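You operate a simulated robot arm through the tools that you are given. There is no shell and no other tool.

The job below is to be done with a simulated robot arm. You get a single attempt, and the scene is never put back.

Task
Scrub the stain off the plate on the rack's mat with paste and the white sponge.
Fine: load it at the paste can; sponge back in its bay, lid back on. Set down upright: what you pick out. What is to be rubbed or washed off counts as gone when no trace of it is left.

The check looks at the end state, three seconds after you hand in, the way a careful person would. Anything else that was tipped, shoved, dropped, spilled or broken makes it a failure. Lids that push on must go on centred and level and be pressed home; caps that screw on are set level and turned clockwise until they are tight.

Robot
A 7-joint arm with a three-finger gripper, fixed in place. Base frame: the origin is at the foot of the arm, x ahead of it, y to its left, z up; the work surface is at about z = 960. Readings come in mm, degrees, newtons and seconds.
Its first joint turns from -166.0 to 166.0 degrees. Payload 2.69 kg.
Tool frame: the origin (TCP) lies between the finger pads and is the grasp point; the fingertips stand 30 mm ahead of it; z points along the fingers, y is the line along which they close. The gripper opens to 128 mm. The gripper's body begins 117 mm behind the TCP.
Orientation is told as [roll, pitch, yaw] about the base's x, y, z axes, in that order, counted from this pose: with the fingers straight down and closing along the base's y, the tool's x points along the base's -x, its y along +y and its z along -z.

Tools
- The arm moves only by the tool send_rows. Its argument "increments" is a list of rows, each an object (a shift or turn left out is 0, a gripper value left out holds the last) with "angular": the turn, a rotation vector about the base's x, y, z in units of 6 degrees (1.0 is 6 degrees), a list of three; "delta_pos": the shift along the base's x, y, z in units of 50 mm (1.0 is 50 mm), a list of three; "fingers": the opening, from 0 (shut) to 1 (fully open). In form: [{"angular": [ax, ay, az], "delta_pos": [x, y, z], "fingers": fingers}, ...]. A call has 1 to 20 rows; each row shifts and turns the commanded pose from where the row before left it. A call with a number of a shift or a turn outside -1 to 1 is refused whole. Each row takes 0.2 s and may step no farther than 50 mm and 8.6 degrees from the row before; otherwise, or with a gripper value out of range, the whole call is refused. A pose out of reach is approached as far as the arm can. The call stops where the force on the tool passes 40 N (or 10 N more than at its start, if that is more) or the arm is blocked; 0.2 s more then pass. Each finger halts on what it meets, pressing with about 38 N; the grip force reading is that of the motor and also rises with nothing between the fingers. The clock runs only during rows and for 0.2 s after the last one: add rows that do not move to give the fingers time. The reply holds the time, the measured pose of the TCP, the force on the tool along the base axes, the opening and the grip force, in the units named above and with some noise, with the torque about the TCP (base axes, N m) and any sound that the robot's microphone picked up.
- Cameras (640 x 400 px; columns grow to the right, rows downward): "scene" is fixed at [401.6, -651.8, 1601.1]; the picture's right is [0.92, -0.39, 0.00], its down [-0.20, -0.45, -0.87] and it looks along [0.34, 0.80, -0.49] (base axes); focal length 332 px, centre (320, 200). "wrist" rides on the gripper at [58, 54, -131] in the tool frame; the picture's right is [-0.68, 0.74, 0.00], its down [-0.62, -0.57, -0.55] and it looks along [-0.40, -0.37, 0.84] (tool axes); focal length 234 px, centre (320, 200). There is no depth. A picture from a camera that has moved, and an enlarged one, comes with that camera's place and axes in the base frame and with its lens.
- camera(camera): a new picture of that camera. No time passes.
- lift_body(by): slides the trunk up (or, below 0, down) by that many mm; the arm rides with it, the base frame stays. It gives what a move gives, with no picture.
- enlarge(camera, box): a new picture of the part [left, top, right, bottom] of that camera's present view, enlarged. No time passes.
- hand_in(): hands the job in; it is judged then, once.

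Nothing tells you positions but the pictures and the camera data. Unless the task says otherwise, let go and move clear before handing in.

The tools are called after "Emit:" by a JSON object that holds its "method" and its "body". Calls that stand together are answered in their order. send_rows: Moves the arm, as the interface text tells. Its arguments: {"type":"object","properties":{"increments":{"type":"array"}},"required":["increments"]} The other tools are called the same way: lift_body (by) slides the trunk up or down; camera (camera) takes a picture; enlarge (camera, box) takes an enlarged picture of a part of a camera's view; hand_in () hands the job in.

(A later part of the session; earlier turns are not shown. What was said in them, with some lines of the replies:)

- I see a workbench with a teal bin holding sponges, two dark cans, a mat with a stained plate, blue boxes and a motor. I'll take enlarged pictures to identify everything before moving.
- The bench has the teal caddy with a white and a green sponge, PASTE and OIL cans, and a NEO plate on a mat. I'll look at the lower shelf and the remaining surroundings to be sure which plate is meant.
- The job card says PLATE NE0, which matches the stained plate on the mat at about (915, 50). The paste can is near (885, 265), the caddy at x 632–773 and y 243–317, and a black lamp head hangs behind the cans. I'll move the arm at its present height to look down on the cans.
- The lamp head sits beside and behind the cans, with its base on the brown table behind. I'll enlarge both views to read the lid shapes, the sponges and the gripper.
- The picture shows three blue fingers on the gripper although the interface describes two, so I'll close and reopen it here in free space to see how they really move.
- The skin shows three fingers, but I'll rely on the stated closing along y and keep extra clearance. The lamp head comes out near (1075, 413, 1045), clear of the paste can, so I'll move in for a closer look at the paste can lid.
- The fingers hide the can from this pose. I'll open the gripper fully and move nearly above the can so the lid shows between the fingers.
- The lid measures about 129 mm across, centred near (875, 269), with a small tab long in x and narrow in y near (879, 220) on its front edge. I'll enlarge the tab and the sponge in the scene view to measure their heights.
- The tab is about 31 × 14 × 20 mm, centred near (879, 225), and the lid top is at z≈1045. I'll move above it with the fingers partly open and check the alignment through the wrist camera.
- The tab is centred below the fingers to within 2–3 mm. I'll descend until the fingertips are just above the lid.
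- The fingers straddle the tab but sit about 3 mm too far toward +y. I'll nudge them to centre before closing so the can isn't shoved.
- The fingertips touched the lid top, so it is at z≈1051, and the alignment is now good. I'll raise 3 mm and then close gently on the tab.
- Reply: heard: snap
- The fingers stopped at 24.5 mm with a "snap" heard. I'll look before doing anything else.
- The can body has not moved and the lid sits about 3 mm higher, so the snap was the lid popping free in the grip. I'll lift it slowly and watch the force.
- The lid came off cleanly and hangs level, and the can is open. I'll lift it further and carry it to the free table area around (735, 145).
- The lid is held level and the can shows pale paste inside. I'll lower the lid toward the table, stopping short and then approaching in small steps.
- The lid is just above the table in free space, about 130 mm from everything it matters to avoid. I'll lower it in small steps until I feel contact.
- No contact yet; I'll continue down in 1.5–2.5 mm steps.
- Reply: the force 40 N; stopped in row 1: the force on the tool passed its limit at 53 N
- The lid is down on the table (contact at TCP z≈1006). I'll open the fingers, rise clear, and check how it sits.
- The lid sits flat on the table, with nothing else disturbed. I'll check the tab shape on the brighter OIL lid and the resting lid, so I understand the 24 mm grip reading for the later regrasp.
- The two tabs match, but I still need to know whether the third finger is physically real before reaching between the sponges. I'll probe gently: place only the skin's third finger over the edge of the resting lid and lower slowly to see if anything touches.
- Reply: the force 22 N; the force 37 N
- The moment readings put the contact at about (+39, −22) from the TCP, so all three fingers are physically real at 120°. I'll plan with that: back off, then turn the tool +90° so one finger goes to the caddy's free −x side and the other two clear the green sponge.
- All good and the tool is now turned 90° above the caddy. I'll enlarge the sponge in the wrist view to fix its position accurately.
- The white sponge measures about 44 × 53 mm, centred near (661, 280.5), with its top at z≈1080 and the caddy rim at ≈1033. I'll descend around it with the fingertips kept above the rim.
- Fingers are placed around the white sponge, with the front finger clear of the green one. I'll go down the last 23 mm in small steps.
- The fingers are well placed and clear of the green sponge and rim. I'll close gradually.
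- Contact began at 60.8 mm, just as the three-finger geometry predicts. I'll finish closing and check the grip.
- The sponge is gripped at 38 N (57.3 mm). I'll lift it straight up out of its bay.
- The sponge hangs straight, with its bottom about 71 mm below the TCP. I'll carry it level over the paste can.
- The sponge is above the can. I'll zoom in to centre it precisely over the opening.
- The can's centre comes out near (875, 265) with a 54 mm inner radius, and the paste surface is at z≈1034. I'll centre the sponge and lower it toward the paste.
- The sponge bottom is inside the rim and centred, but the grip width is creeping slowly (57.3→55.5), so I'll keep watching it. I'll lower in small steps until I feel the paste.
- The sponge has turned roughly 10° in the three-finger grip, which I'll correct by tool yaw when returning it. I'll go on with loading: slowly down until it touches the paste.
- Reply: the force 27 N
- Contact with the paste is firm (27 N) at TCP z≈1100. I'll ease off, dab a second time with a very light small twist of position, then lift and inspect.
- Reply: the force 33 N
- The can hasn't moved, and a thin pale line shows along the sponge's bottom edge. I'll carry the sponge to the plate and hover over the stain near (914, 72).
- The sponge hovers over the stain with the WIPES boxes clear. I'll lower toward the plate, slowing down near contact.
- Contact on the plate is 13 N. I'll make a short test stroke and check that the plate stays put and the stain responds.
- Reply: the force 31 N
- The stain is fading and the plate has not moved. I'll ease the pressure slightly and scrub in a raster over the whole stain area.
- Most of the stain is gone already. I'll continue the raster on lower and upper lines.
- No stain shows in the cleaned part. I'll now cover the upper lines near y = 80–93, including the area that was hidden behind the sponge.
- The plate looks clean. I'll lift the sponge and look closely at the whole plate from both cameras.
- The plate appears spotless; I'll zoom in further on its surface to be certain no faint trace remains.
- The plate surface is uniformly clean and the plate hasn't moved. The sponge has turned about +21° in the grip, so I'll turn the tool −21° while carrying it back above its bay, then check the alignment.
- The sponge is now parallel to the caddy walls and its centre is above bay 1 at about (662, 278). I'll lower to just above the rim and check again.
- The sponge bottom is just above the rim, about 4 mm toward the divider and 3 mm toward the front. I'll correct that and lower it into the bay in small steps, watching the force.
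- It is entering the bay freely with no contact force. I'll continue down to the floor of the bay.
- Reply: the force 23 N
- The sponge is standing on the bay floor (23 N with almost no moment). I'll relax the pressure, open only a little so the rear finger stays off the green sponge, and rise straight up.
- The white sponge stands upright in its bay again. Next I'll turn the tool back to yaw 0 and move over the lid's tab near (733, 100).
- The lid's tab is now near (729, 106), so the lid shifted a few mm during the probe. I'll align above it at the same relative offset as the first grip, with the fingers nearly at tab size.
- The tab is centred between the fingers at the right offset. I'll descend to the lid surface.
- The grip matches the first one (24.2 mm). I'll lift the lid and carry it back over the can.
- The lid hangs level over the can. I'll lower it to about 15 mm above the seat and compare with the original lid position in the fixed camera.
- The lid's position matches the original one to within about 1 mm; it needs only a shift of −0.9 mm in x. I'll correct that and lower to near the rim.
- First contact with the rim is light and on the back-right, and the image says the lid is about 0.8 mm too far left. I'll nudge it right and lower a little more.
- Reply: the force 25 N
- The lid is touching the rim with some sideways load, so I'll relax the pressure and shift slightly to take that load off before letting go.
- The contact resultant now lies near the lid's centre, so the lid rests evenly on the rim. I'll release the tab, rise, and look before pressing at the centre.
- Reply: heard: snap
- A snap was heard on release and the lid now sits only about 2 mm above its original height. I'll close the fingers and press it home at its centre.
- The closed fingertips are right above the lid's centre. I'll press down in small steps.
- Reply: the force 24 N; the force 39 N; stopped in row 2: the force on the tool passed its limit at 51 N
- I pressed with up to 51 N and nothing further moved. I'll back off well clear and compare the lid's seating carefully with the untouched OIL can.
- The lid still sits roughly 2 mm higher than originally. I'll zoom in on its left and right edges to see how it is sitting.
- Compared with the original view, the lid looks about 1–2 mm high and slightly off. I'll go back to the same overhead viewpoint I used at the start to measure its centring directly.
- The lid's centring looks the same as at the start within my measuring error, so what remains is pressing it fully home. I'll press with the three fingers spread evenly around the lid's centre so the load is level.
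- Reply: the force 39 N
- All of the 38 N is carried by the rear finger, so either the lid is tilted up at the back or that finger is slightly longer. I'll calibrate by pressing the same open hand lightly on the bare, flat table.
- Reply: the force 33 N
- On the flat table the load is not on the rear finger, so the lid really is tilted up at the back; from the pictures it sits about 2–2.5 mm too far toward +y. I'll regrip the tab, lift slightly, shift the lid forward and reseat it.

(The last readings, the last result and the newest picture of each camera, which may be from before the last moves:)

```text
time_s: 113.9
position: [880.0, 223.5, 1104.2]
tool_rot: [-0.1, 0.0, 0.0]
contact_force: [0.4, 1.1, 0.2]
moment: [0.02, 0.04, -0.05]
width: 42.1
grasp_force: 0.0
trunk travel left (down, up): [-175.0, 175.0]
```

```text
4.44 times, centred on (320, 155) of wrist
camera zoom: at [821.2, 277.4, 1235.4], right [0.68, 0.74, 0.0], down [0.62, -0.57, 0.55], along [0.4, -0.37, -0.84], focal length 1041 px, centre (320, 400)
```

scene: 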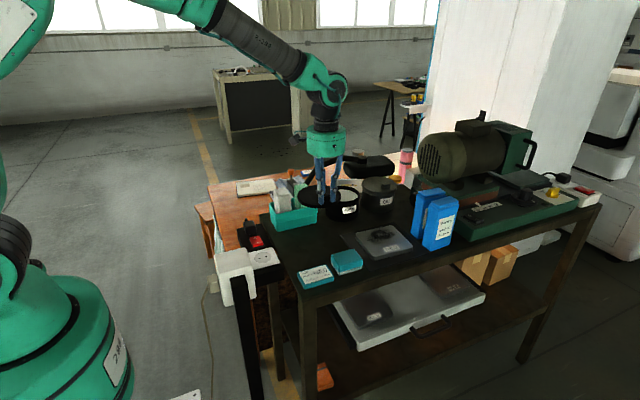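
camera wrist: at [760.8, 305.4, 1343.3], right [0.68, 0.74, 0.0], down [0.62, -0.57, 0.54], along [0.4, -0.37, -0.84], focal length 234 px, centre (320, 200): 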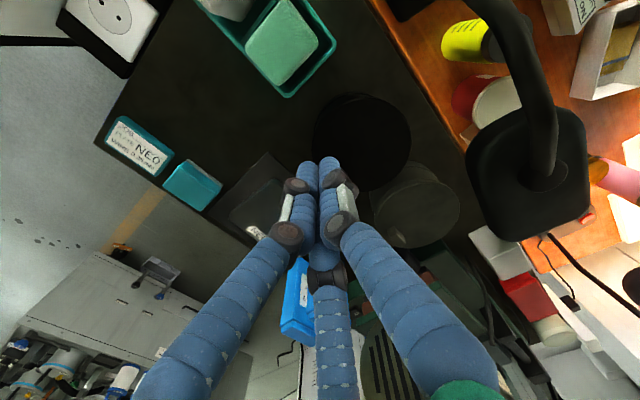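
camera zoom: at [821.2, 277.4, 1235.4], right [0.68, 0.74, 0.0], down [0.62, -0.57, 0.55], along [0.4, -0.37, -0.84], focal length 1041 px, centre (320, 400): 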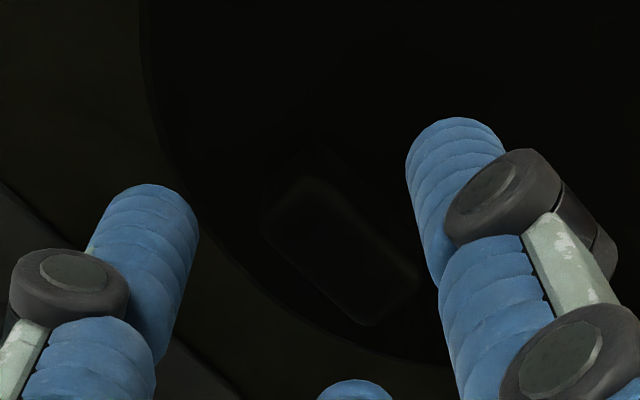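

The wrist view confirms it: the tab is now near (879, 229), about 3–4 mm behind its original place. I'll centre on it, go down and regrip.

Emit:
{"method": "send_rows", "body": {"increments": [{"delta_pos": [-0.01, 0.05, -0.1], "fingers": 0.33}, {"delta_pos": [0, 0, -0.15]}, {"delta_pos": [0, 0, -0.1]}, {"delta_pos": [0, 0, 0]}]}}

Emit:
{"method": "enlarge", "body": {"camera": "wrist", "box": [270, 130, 370, 230]}}

```text
time_s: 114.9
position: [878.6, 225.5, 1087.3]
tool_rot: [0.0, 0.0, -0.1]
contact_force: [-0.2, 0.4, -0.3]
moment: [0.04, -0.02, -0.03]
width: 42.1
grasp_force: 0.1
trunk travel left (down, up): [-175.0, 175.0]
```

```text
4.00 times, centred on (320, 180) of wrist
camera zoom: at [820.8, 279.6, 1218.7], right [0.68, 0.74, 0.0], down [0.62, -0.57, 0.55], along [0.4, -0.37, -0.84], focal length 937 px, centre (320, 280)
```

zoom: 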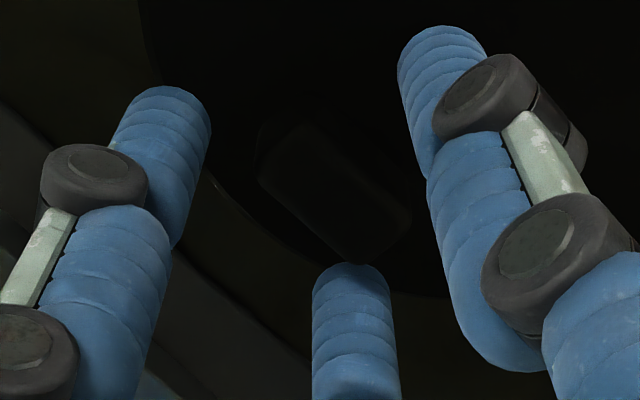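

Emit:
{"method": "send_rows", "body": {"increments": [{"fingers": 0.27}, {"fingers": 0.23}, {"fingers": 0.19}, {"fingers": 0.15}, {"fingers": 0.1}, {"fingers": 0}, {"fingers": 0}]}}

Emit:
{"method": "enlarge", "body": {"camera": "scene", "box": [325, 175, 375, 222]}}

```text
time_s: 116.5
position: [880.5, 224.5, 1087.0]
tool_rot: [-0.1, 0.1, 0.1]
contact_force: [0.0, -7.6, 8.0]
moment: [0.42, 0.05, 0.06]
width: 24.2
grasp_force: 37.8
trunk travel left (down, up): [-175.0, 175.0]
heard: snap
```

```text
8.51 times, centred on (350, 198) of scene
camera zoom: at [401.6, -651.8, 1601.1], right [0.92, -0.39, 0.0], down [-0.2, -0.45, -0.87], along [0.34, 0.8, -0.49], focal length 2829 px, centre (65, 213)
```

zoom: 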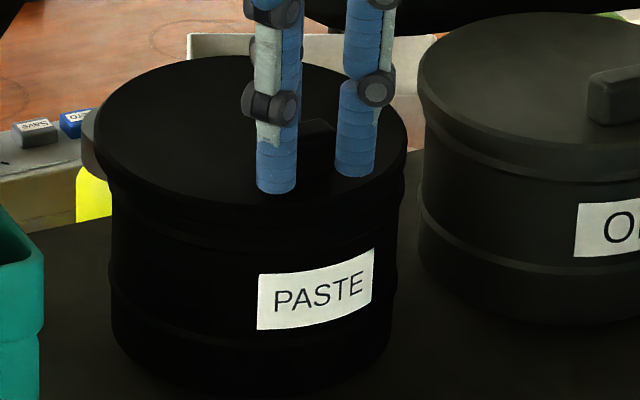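

The lid popped free again in the grip, and the pictures say it must move about +1.8 mm in x and −5 mm in y to be centred. I'll lift a few mm, shift it, and compare with the original position.

Emit:
{"method": "send_rows", "body": {"increments": [{"delta_pos": [0, 0, 0.1], "fingers": 0}, {"delta_pos": [0, 0, 0.06]}, {"delta_pos": [0.036, -0.1, 0]}, {"delta_pos": [0, 0, 0]}, {"delta_pos": [0, 0, 0]}]}}

Emit:
{"method": "enlarge", "body": {"camera": "scene", "box": [325, 175, 375, 222]}}

Emit:
{"method": "enlarge", "body": {"camera": "wrist", "box": [240, 0, 500, 220]}}

```text
time_s: 117.7
position: [882.0, 218.9, 1096.2]
tool_rot: [0.0, 0.0, 0.0]
contact_force: [0.2, 1.0, -1.6]
moment: [-0.04, -0.02, -0.02]
width: 23.9
grasp_force: 37.8
trunk travel left (down, up): [-175.0, 175.0]
```

```text
8.51 times, centred on (350, 198) of scene
camera zoom: at [401.6, -651.8, 1601.1], right [0.92, -0.39, 0.0], down [-0.2, -0.45, -0.87], along [0.34, 0.8, -0.49], focal length 2829 px, centre (65, 213)
```

zoom: 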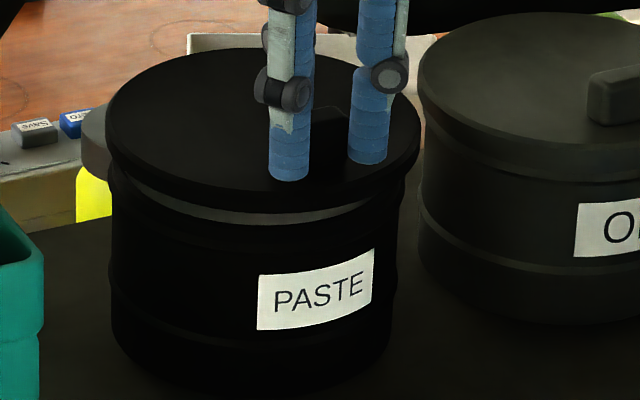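

```text
1.82 times, centred on (370, 110) of wrist
camera zoom: at [823.1, 273.7, 1227.5], right [0.68, 0.74, 0.0], down [0.62, -0.57, 0.55], along [0.4, -0.37, -0.84], focal length 426 px, centre (229, 364)
```

zoom: 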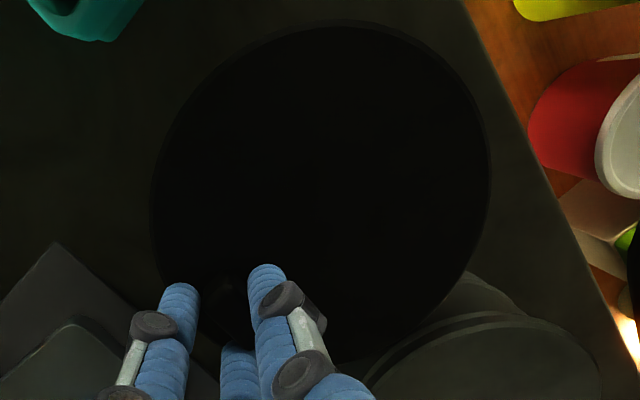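

By geometry the gripped tab sits 5 mm ahead of the TCP, which explains the earlier +y error and gives a target of about (882.4, 220). I'll fine-tune to that and lower until light contact.

Emit:
{"method": "send_rows", "body": {"increments": [{"delta_pos": [-0.012, 0.014, 0], "fingers": 0}, {"delta_pos": [0, 0, -0.1]}, {"delta_pos": [0, 0, -0.04]}, {"delta_pos": [0, 0, 0]}]}}

Emit:
{"method": "enlarge", "body": {"camera": "scene", "box": [325, 175, 375, 222]}}

```text
time_s: 118.7
position: [883.2, 221.4, 1089.3]
tool_rot: [0.0, 0.0, 0.0]
contact_force: [-0.4, 0.9, -2.2]
moment: [-0.07, 0.02, 0.0]
width: 24.3
grasp_force: 37.9
trunk travel left (down, up): [-175.0, 175.0]
```

```text
8.51 times, centred on (350, 198) of scene
camera zoom: at [401.6, -651.8, 1601.1], right [0.92, -0.39, 0.0], down [-0.2, -0.45, -0.87], along [0.34, 0.8, -0.49], focal length 2829 px, centre (65, 213)
```

zoom: 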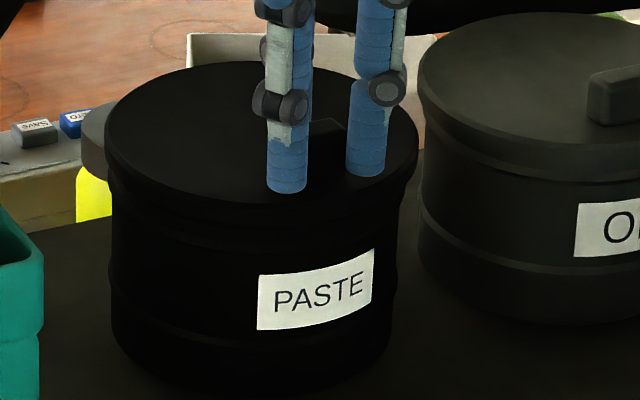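

Emit:
{"method": "send_rows", "body": {"increments": [{"delta_pos": [0, 0, -0.03], "fingers": 0}, {"delta_pos": [0, 0, 0]}]}}

Emit:
{"method": "send_rows", "body": {"increments": [{"delta_pos": [0, 0, -0.03], "fingers": 0}, {"delta_pos": [0, 0, 0]}]}}

Emit:
{"method": "enlarge", "body": {"camera": "scene", "box": [325, 175, 375, 222]}}

```text
time_s: 119.3
position: [882.4, 221.3, 1088.1]
tool_rot: [0.0, 0.0, 0.1]
contact_force: [-0.1, 0.3, -0.1]
moment: [-0.06, 0.0, -0.01]
width: 24.3
grasp_force: 38.0
trunk travel left (down, up): [-175.0, 175.0]
```

```text
time_s: 119.9
position: [882.1, 222.0, 1085.7]
tool_rot: [0.0, -0.1, 0.0]
contact_force: [-1.8, -2.1, 5.1]
moment: [-0.07, -0.09, -0.02]
width: 24.2
grasp_force: 38.0
trunk travel left (down, up): [-175.0, 175.0]
```

```text
8.51 times, centred on (350, 198) of scene
camera zoom: at [401.6, -651.8, 1601.1], right [0.92, -0.39, 0.0], down [-0.2, -0.45, -0.87], along [0.34, 0.8, -0.49], focal length 2829 px, centre (65, 213)
```

zoom: 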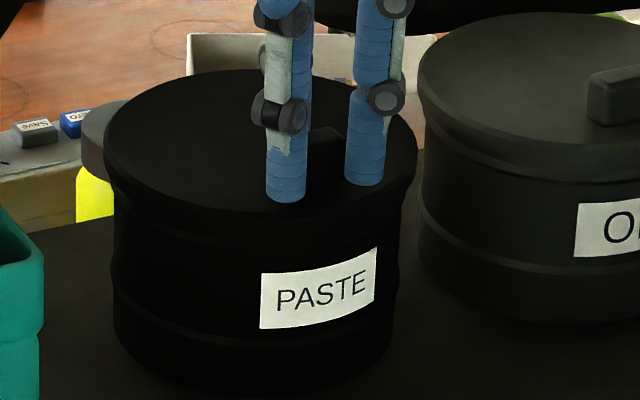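

The lid now sits at its original height and position in the picture, with only 5 N. I'll push down another millimetre or two to see whether it engages.

Emit:
{"method": "send_rows", "body": {"increments": [{"delta_pos": [0, 0, -0.02], "fingers": 0}, {"delta_pos": [0, 0, 0]}]}}

Emit:
{"method": "send_rows", "body": {"increments": [{"delta_pos": [0, 0, -0.02], "fingers": 0}, {"delta_pos": [0, 0, 0]}]}}

Emit:
{"method": "enlarge", "body": {"camera": "scene", "box": [325, 175, 375, 222]}}

```text
time_s: 120.5
position: [882.4, 221.6, 1085.9]
tool_rot: [0.0, -0.1, -0.1]
contact_force: [-1.3, -4.1, 1.7]
moment: [-0.09, -0.01, -0.09]
width: 24.2
grasp_force: 37.9
trunk travel left (down, up): [-175.0, 175.0]
```

```text
time_s: 121.1
position: [882.2, 220.8, 1085.7]
tool_rot: [0.0, -0.1, 0.0]
contact_force: [-2.2, 0.3, 8.3]
moment: [0.1, 0.32, 0.17]
width: 24.3
grasp_force: 38.2
trunk travel left (down, up): [-175.0, 175.0]
```

```text
8.51 times, centred on (350, 198) of scene
camera zoom: at [401.6, -651.8, 1601.1], right [0.92, -0.39, 0.0], down [-0.2, -0.45, -0.87], along [0.34, 0.8, -0.49], focal length 2829 px, centre (65, 213)
```

zoom: 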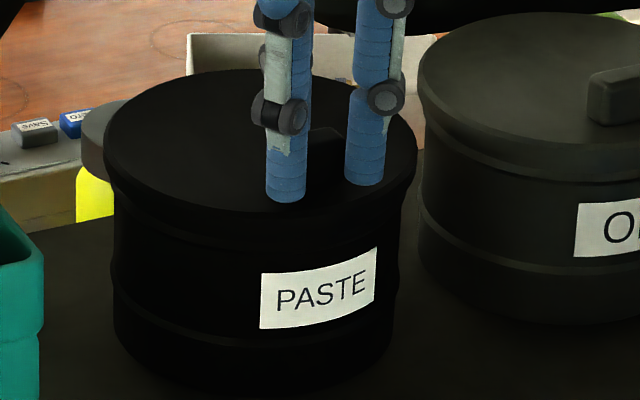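

The lid is at its original height. The can itself has crept about 2 mm with the lid, so I'll centre the lid on it by about a millimetre and check that the can doesn't follow.

Emit:
{"method": "send_rows", "body": {"increments": [{"delta_pos": [0, 0, 0.03], "fingers": 0}, {"delta_pos": [0.024, 0.012, 0]}, {"delta_pos": [0, 0, 0]}]}}

Emit:
{"method": "enlarge", "body": {"camera": "scene", "box": [325, 175, 375, 222]}}

```text
time_s: 121.9
position: [884.1, 222.0, 1086.1]
tool_rot: [-0.1, 0.1, 0.1]
contact_force: [-4.5, -3.8, 1.1]
moment: [-0.1, 0.1, 0.16]
width: 24.6
grasp_force: 38.7
trunk travel left (down, up): [-175.0, 175.0]
```

```text
8.51 times, centred on (350, 198) of scene
camera zoom: at [401.6, -651.8, 1601.1], right [0.92, -0.39, 0.0], down [-0.2, -0.45, -0.87], along [0.34, 0.8, -0.49], focal length 2829 px, centre (65, 213)
```

zoom: 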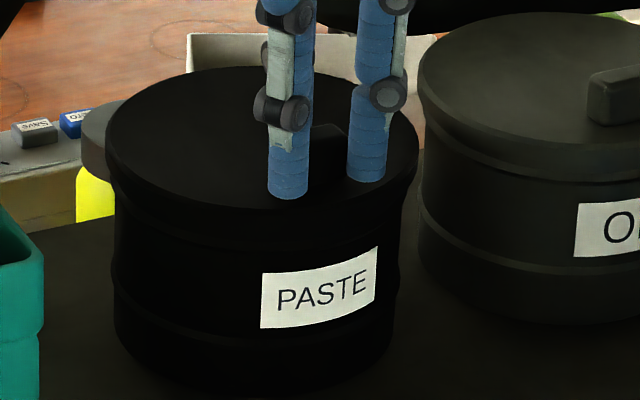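

Moving that way only loads the can sideways, so the earlier position was the neutral one. I'll go back, settle it down, and release there.

Emit:
{"method": "send_rows", "body": {"increments": [{"delta_pos": [-0.028, -0.016, 0], "fingers": 0}, {"delta_pos": [0, 0, 0]}]}}

Emit:
{"method": "send_rows", "body": {"increments": [{"delta_pos": [0, 0, -0.03], "fingers": 0}, {"delta_pos": [0, 0, 0]}]}}

Emit:
{"method": "enlarge", "body": {"camera": "scene", "box": [325, 175, 375, 222]}}

```text
time_s: 122.5
position: [882.2, 220.5, 1086.9]
tool_rot: [0.0, 0.0, -0.1]
contact_force: [-0.6, -0.3, -0.5]
moment: [-0.04, -0.01, 0.04]
width: 24.5
grasp_force: 38.2
trunk travel left (down, up): [-175.0, 175.0]
```

```text
time_s: 123.1
position: [883.2, 220.7, 1085.7]
tool_rot: [-0.1, 0.0, 0.0]
contact_force: [0.4, 0.3, 3.1]
moment: [0.06, 0.06, 0.08]
width: 24.3
grasp_force: 37.6
trunk travel left (down, up): [-175.0, 175.0]
```

```text
8.51 times, centred on (350, 198) of scene
camera zoom: at [401.6, -651.8, 1601.1], right [0.92, -0.39, 0.0], down [-0.2, -0.45, -0.87], along [0.34, 0.8, -0.49], focal length 2829 px, centre (65, 213)
```

zoom: 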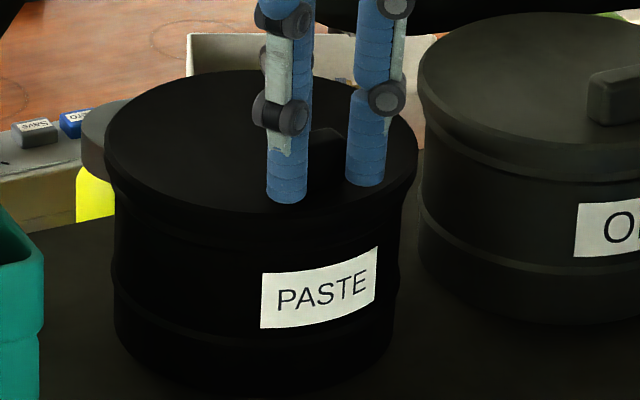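

Lateral forces are now zero and the lid is at its home height. I'll add a little downward force and then release.

Emit:
{"method": "send_rows", "body": {"increments": [{"delta_pos": [0, 0, -0.03], "fingers": 0}, {"delta_pos": [0, 0, 0]}]}}

Emit:
{"method": "send_rows", "body": {"increments": [{"delta_pos": [0, 0, -0.02], "fingers": 0}, {"delta_pos": [0, 0, 0]}]}}

Emit:
{"method": "enlarge", "body": {"camera": "scene", "box": [325, 175, 375, 222]}}

```text
time_s: 123.7
position: [882.1, 221.5, 1085.9]
tool_rot: [0.1, -0.1, 0.0]
contact_force: [-5.4, -2.0, 14.3]
moment: [-0.05, 0.51, -0.06]
width: 24.3
grasp_force: 37.7
trunk travel left (down, up): [-175.0, 175.0]
```

```text
time_s: 124.3
position: [882.5, 220.8, 1085.7]
tool_rot: [0.0, -0.2, 0.0]
contact_force: [-1.0, 2.0, 19.6]
moment: [0.25, 0.14, 0.12]
width: 24.0
grasp_force: 37.9
trunk travel left (down, up): [-175.0, 175.0]
```

```text
8.51 times, centred on (350, 198) of scene
camera zoom: at [401.6, -651.8, 1601.1], right [0.92, -0.39, 0.0], down [-0.2, -0.45, -0.87], along [0.34, 0.8, -0.49], focal length 2829 px, centre (65, 213)
```

zoom: 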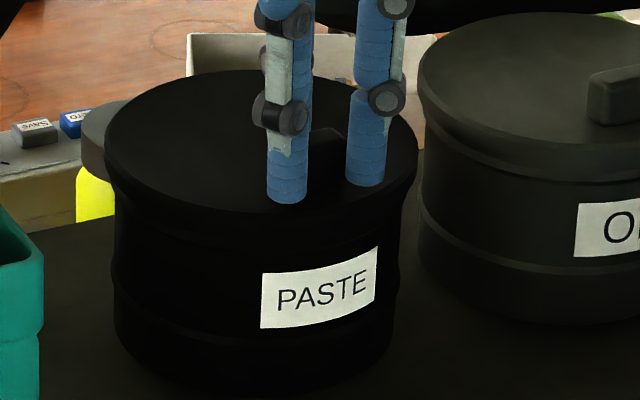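

Emit:
{"method": "send_rows", "body": {"increments": [{"delta_pos": [0, 0, 0.02], "fingers": 0}, {"fingers": 0.13}, {"fingers": 0.2}, {"fingers": 0.28}, {"fingers": 0.34}, {"fingers": 0.34}]}}

Emit:
{"method": "send_rows", "body": {"increments": [{"delta_pos": [0, 0, 0.1], "fingers": 0.34}, {"delta_pos": [0, 0, 0.4]}, {"delta_pos": [0, 0, 0.6]}, {"delta_pos": [0, 0, 0]}]}}

Emit:
{"method": "enlarge", "body": {"camera": "scene", "box": [325, 175, 375, 222]}}

```text
time_s: 125.7
position: [883.3, 220.1, 1082.8]
tool_rot: [0.0, 0.1, 0.0]
contact_force: [-0.4, -0.9, 0.1]
moment: [0.02, 0.02, -0.02]
width: 43.6
grasp_force: 0.0
trunk travel left (down, up): [-175.0, 175.0]
heard: snap
```

```text
time_s: 126.7
position: [880.5, 221.2, 1137.5]
tool_rot: [0.0, -0.1, 0.0]
contact_force: [0.0, 0.5, 1.2]
moment: [-0.02, -0.02, 0.02]
width: 43.6
grasp_force: 0.2
trunk travel left (down, up): [-175.0, 175.0]
```

```text
8.51 times, centred on (350, 198) of scene
camera zoom: at [401.6, -651.8, 1601.1], right [0.92, -0.39, 0.0], down [-0.2, -0.45, -0.87], along [0.34, 0.8, -0.49], focal length 2829 px, centre (65, 213)
```

zoom: 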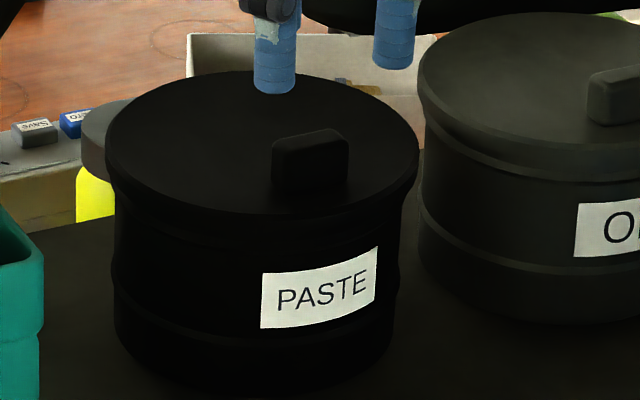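

A snap was heard as the lid engaged, and it now matches its original height in the picture. I'll verify it's level and press it home with the evenly spread fingers.

Emit:
{"method": "send_rows", "body": {"increments": [{"delta_pos": [-0.04, 0.5, 0], "fingers": 0.55}, {"delta_pos": [-0.034, 0.496, 0]}, {"delta_pos": [0, 0, -0.5]}, {"delta_pos": [0, 0, -0.5]}, {"delta_pos": [0, 0, 0]}, {"delta_pos": [0, 0, 0]}]}}

Emit:
{"method": "send_rows", "body": {"increments": [{"delta_pos": [0, 0, -0.1], "fingers": 0.55}, {"delta_pos": [0, 0, 0]}]}}

Emit:
{"method": "enlarge", "body": {"camera": "scene", "box": [325, 175, 375, 222]}}

```text
time_s: 128.1
position: [878.3, 269.8, 1090.3]
tool_rot: [-0.1, 0.1, 0.0]
contact_force: [0.1, 0.0, 0.2]
moment: [0.0, 0.0, 0.0]
width: 70.4
grasp_force: 0.1
trunk travel left (down, up): [-175.0, 175.0]
```

```text
time_s: 128.7
position: [880.2, 267.6, 1083.4]
tool_rot: [0.0, 0.0, 0.1]
contact_force: [0.5, 0.3, 0.4]
moment: [-0.01, -0.01, 0.02]
width: 70.3
grasp_force: 0.0
trunk travel left (down, up): [-175.0, 175.0]
```

```text
8.51 times, centred on (350, 198) of scene
camera zoom: at [401.6, -651.8, 1601.1], right [0.92, -0.39, 0.0], down [-0.2, -0.45, -0.87], along [0.34, 0.8, -0.49], focal length 2829 px, centre (65, 213)
```

zoom: 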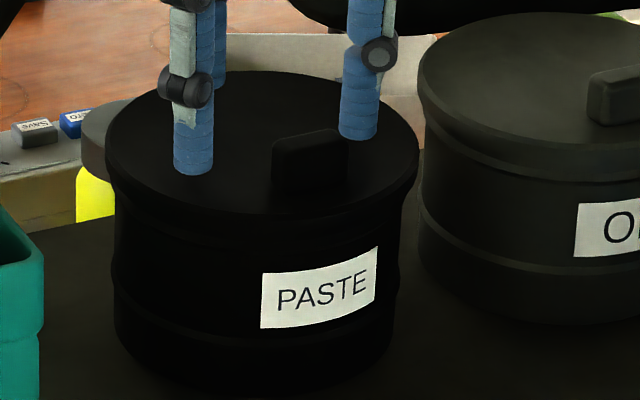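

Emit:
{"method": "send_rows", "body": {"increments": [{"delta_pos": [0, 0, -0.05], "fingers": 0.55}, {"delta_pos": [0, 0, 0]}]}}

Emit:
{"method": "send_rows", "body": {"increments": [{"delta_pos": [0, 0, -0.04], "fingers": 0.55}, {"delta_pos": [0, 0, 0]}]}}

Emit:
{"method": "send_rows", "body": {"increments": [{"delta_pos": [0, 0, -0.04], "fingers": 0.55}, {"delta_pos": [0, 0, 0]}]}}

```text
time_s: 129.3
position: [878.5, 269.1, 1080.4]
tool_rot: [0.0, 0.0, 0.0]
contact_force: [-1.0, 0.1, 0.9]
moment: [-0.01, 0.03, 0.01]
width: 70.5
grasp_force: 0.2
trunk travel left (down, up): [-175.0, 175.0]
```

```text
time_s: 129.9
position: [879.2, 270.2, 1079.9]
tool_rot: [-0.1, 0.0, 0.0]
contact_force: [0.3, -0.6, 2.6]
moment: [0.07, -0.04, -0.03]
width: 70.4
grasp_force: 0.0
trunk travel left (down, up): [-175.0, 175.0]
```

```text
time_s: 130.5
position: [878.7, 269.7, 1079.6]
tool_rot: [0.1, -0.2, -0.1]
contact_force: [-2.4, 4.9, 14.2]
moment: [0.08, 0.27, -0.02]
width: 71.5
grasp_force: 0.8
trunk travel left (down, up): [-175.0, 175.0]
```

The load is now shared around the centre, so the lid is level and about 1.5 mm lower than before. I'll press a bit harder to be sure it is fully home.

Emit:
{"method": "send_rows", "body": {"increments": [{"delta_pos": [0, 0, -0.03], "fingers": 0.55}, {"delta_pos": [0, 0, 0]}]}}

Emit:
{"method": "send_rows", "body": {"increments": [{"delta_pos": [0, 0, -0.02], "fingers": 0.55}, {"delta_pos": [0, 0, 0]}]}}

Emit:
{"method": "enlarge", "body": {"camera": "scene", "box": [325, 175, 375, 222]}}

```text
time_s: 131.1
position: [877.8, 269.0, 1080.3]
tool_rot: [0.0, -0.3, 0.0]
contact_force: [-6.3, 2.0, 40.7]
moment: [1.02, 0.66, -0.22]
width: 67.5
grasp_force: 13.9
trunk travel left (down, up): [-175.0, 175.0]
```

```text
time_s: 131.7
position: [878.5, 268.3, 1079.3]
tool_rot: [0.1, -0.4, 0.0]
contact_force: [-1.7, -2.7, 49.1]
moment: [-0.57, 1.43, 0.01]
width: 71.0
grasp_force: 14.8
trunk travel left (down, up): [-175.0, 175.0]
```

```text
8.51 times, centred on (350, 198) of scene
camera zoom: at [401.6, -651.8, 1601.1], right [0.92, -0.39, 0.0], down [-0.2, -0.45, -0.87], along [0.34, 0.8, -0.49], focal length 2829 px, centre (65, 213)
```

zoom: 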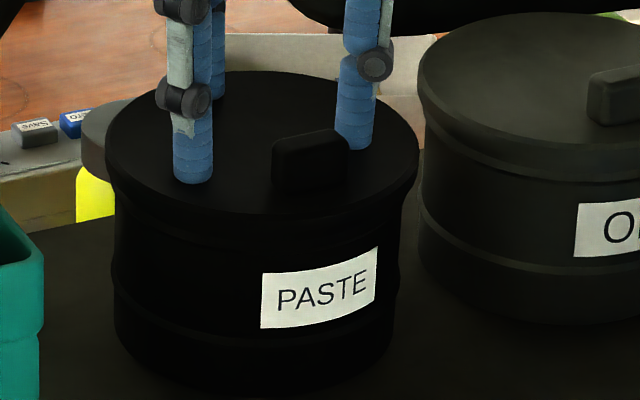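

The lid is solid under 49 N, so it is home. I'll raise the arm clear and inspect everything one last time.

Emit:
{"method": "send_rows", "body": {"increments": [{"delta_pos": [0, 0, 0.2], "fingers": 0.55}, {"delta_pos": [0, 0, 0.8]}, {"delta_pos": [0, 0, 0.9]}, {"delta_pos": [-0.4, -0.4, 0.7]}, {"delta_pos": [-0.5, -0.6, 0.4]}, {"delta_pos": [-0.5, -0.6, 0.4]}, {"delta_pos": [-0.5, -0.6, 0]}, {"delta_pos": [0, 0, 0]}, {"delta_pos": [0, 0, 0]}]}}

Emit:
{"method": "camera", "body": {"camera": "scene"}}

Emit:
{"method": "enlarge", "body": {"camera": "scene", "box": [325, 175, 375, 222]}}

Emit:
{"method": "enlarge", "body": {"camera": "scene", "box": [230, 150, 430, 300]}}

Emit:
{"method": "enlarge", "body": {"camera": "scene", "box": [345, 215, 425, 265]}}

Emit:
{"method": "camera", "body": {"camera": "wrist"}}

```text
time_s: 133.7
position: [782.6, 161.1, 1247.2]
tool_rot: [-0.1, 0.1, 0.0]
contact_force: [0.2, -0.9, -0.1]
moment: [0.02, 0.01, 0.03]
width: 70.3
grasp_force: 0.0
trunk travel left (down, up): [-175.0, 175.0]
```

```text
taken
```

scene: 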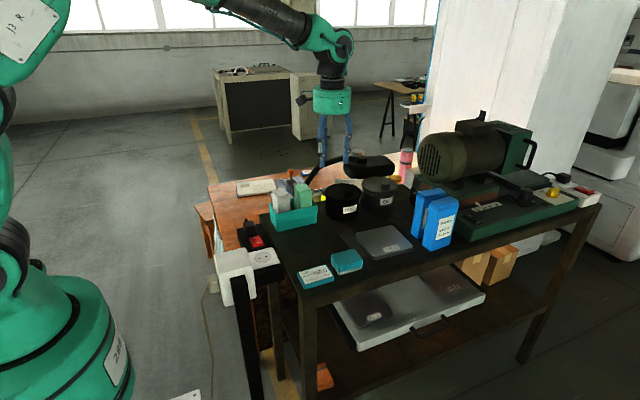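

```text
8.51 times, centred on (350, 198) of scene
camera zoom: at [401.6, -651.8, 1601.1], right [0.92, -0.39, 0.0], down [-0.2, -0.45, -0.87], along [0.34, 0.8, -0.49], focal length 2829 px, centre (65, 213)
```

zoom: 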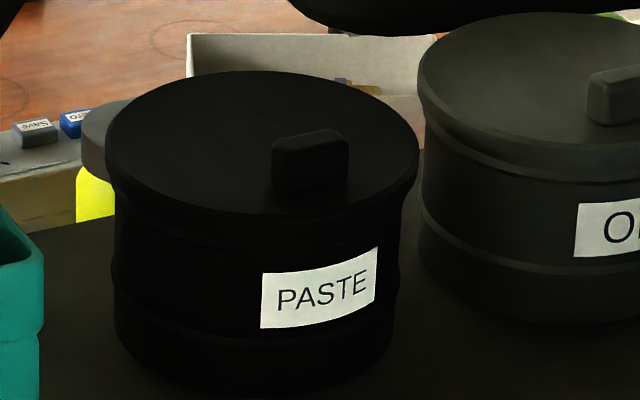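

```text
2.67 times, centred on (330, 225) of scene
camera zoom: at [401.6, -651.8, 1601.1], right [0.92, -0.39, 0.0], down [-0.2, -0.45, -0.87], along [0.34, 0.8, -0.49], focal length 886 px, centre (293, 133)
```

zoom: 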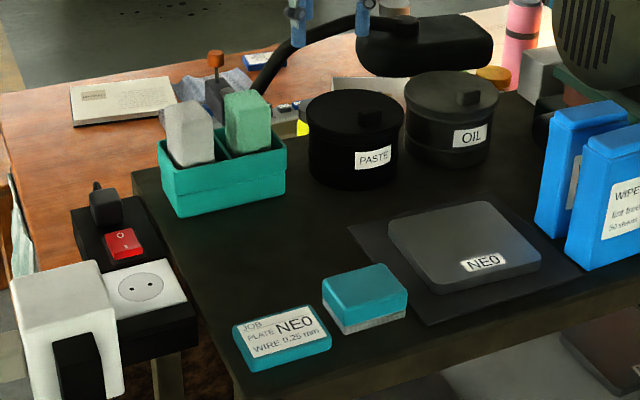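

```text
8.00 times, centred on (385, 240) of scene
camera zoom: at [401.6, -651.8, 1601.1], right [0.92, -0.39, 0.0], down [-0.2, -0.45, -0.87], along [0.34, 0.8, -0.49], focal length 2659 px, centre (-200, -120)
```

zoom: 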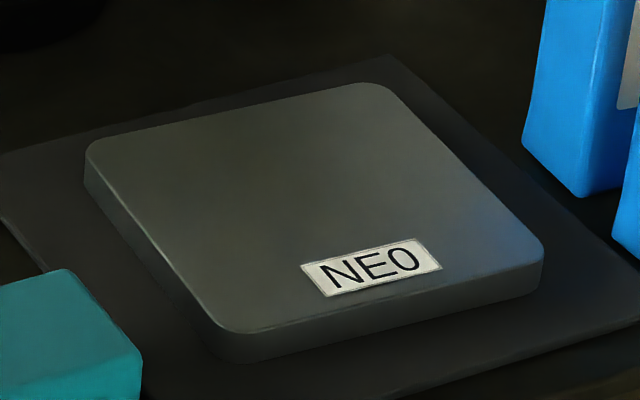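

```text
taken
camera wrist: at [723.8, 215.5, 1379.4], right [0.68, 0.74, 0.0], down [0.62, -0.56, 0.55], along [0.4, -0.37, -0.84], focal length 234 px, centre (320, 200)
```

wrist: 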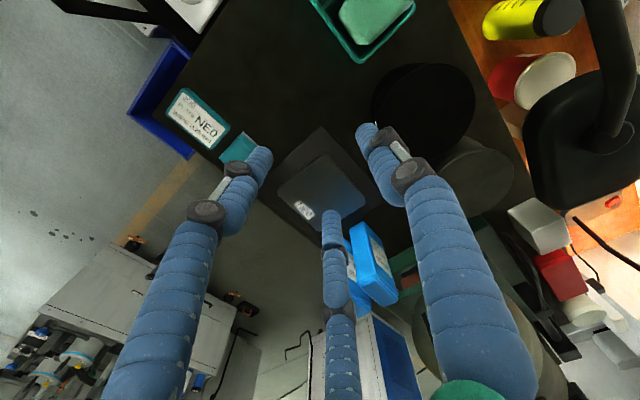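

Everything looks in place. One last close check of the lid's seating against the OIL can's proportions, and of the sponge in its bay.

Emit:
{"method": "enlarge", "body": {"camera": "scene", "box": [344, 190, 368, 212]}}

Emit:
{"method": "enlarge", "body": {"camera": "scene", "box": [322, 180, 346, 205]}}

Emit:
{"method": "enlarge", "body": {"camera": "scene", "box": [262, 170, 327, 235]}}

Emit:
{"method": "enlarge", "body": {"camera": "wrist", "box": [300, 40, 540, 230]}}

```text
16.00 times, centred on (356, 201) of scene
camera zoom: at [401.6, -651.8, 1601.1], right [0.92, -0.39, 0.0], down [-0.2, -0.45, -0.87], along [0.34, 0.8, -0.49], focal length 5318 px, centre (-256, 184)
```

zoom: 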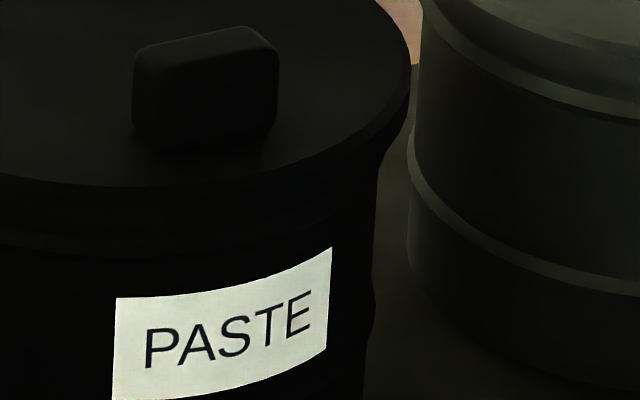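

```text
16.00 times, centred on (334, 192) of scene
camera zoom: at [401.6, -651.8, 1601.1], right [0.92, -0.39, 0.0], down [-0.2, -0.45, -0.87], along [0.34, 0.8, -0.49], focal length 5318 px, centre (96, 320)
```

zoom: 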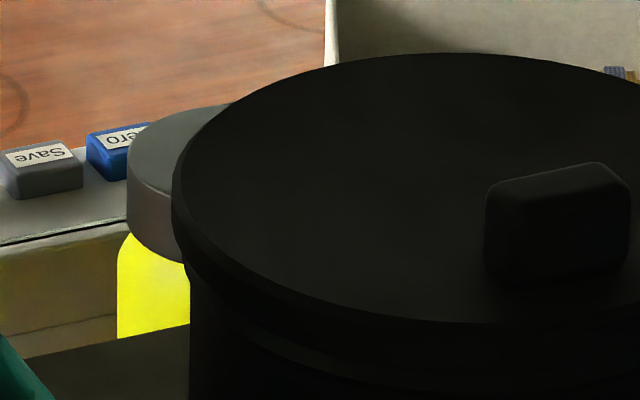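

```text
6.15 times, centred on (294, 202) of scene
camera zoom: at [401.6, -651.8, 1601.1], right [0.92, -0.39, 0.0], down [-0.2, -0.45, -0.87], along [0.34, 0.8, -0.49], focal length 2045 px, centre (477, 185)
```

zoom: 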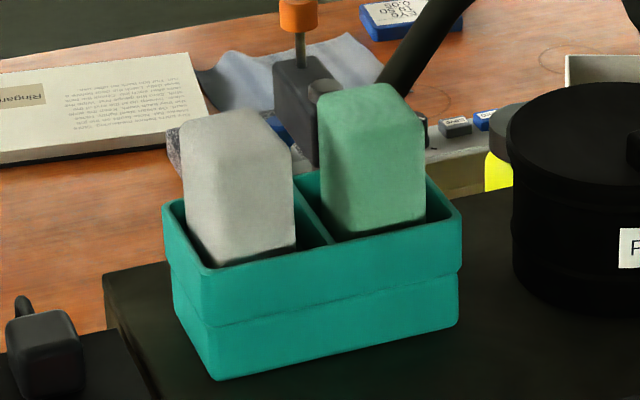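

```text
2.11 times, centred on (420, 135) of wrist
camera zoom: at [723.8, 215.5, 1379.4], right [0.68, 0.74, 0.0], down [0.62, -0.56, 0.55], along [0.4, -0.37, -0.84], focal length 493 px, centre (110, 337)
```

zoom: 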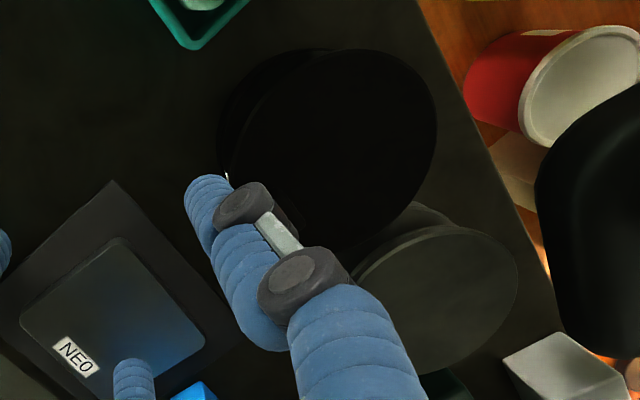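

Emit:
{"method": "hand_in", "body": {}}

```text
The job is handed in.
```

The NE0 plate on the mat is clean, the white sponge is back in its bay, and the paste can's lid is back on. I handed the job in; I don't have the result of the check.

- **Plate:** I loaded the white sponge at the paste can and scrubbed the whole stain area. Close-up pictures from both cameras show no trace left, and the plate did not move.
- **Sponge:** It stands upright in its own bay, and the green sponge beside it was not touched.
- **Lid:** My first try sat tilted and about 2 mm high, so I took it off and put it on again. It snapped on, sits level at its original height, and held firm when I pressed it with 49 N.
- **Paste can:** It shifted by about 2–3 mm while I was refitting the lid. I left it there rather than push it again.

In the final pictures nothing else looks moved or spilled, and the arm is clear of the table.

The gripper turned out to have three real fingers at 120°, not the two in the description. A light test touch on the resting lid showed this, and I planned the grips for three fingers from then on.
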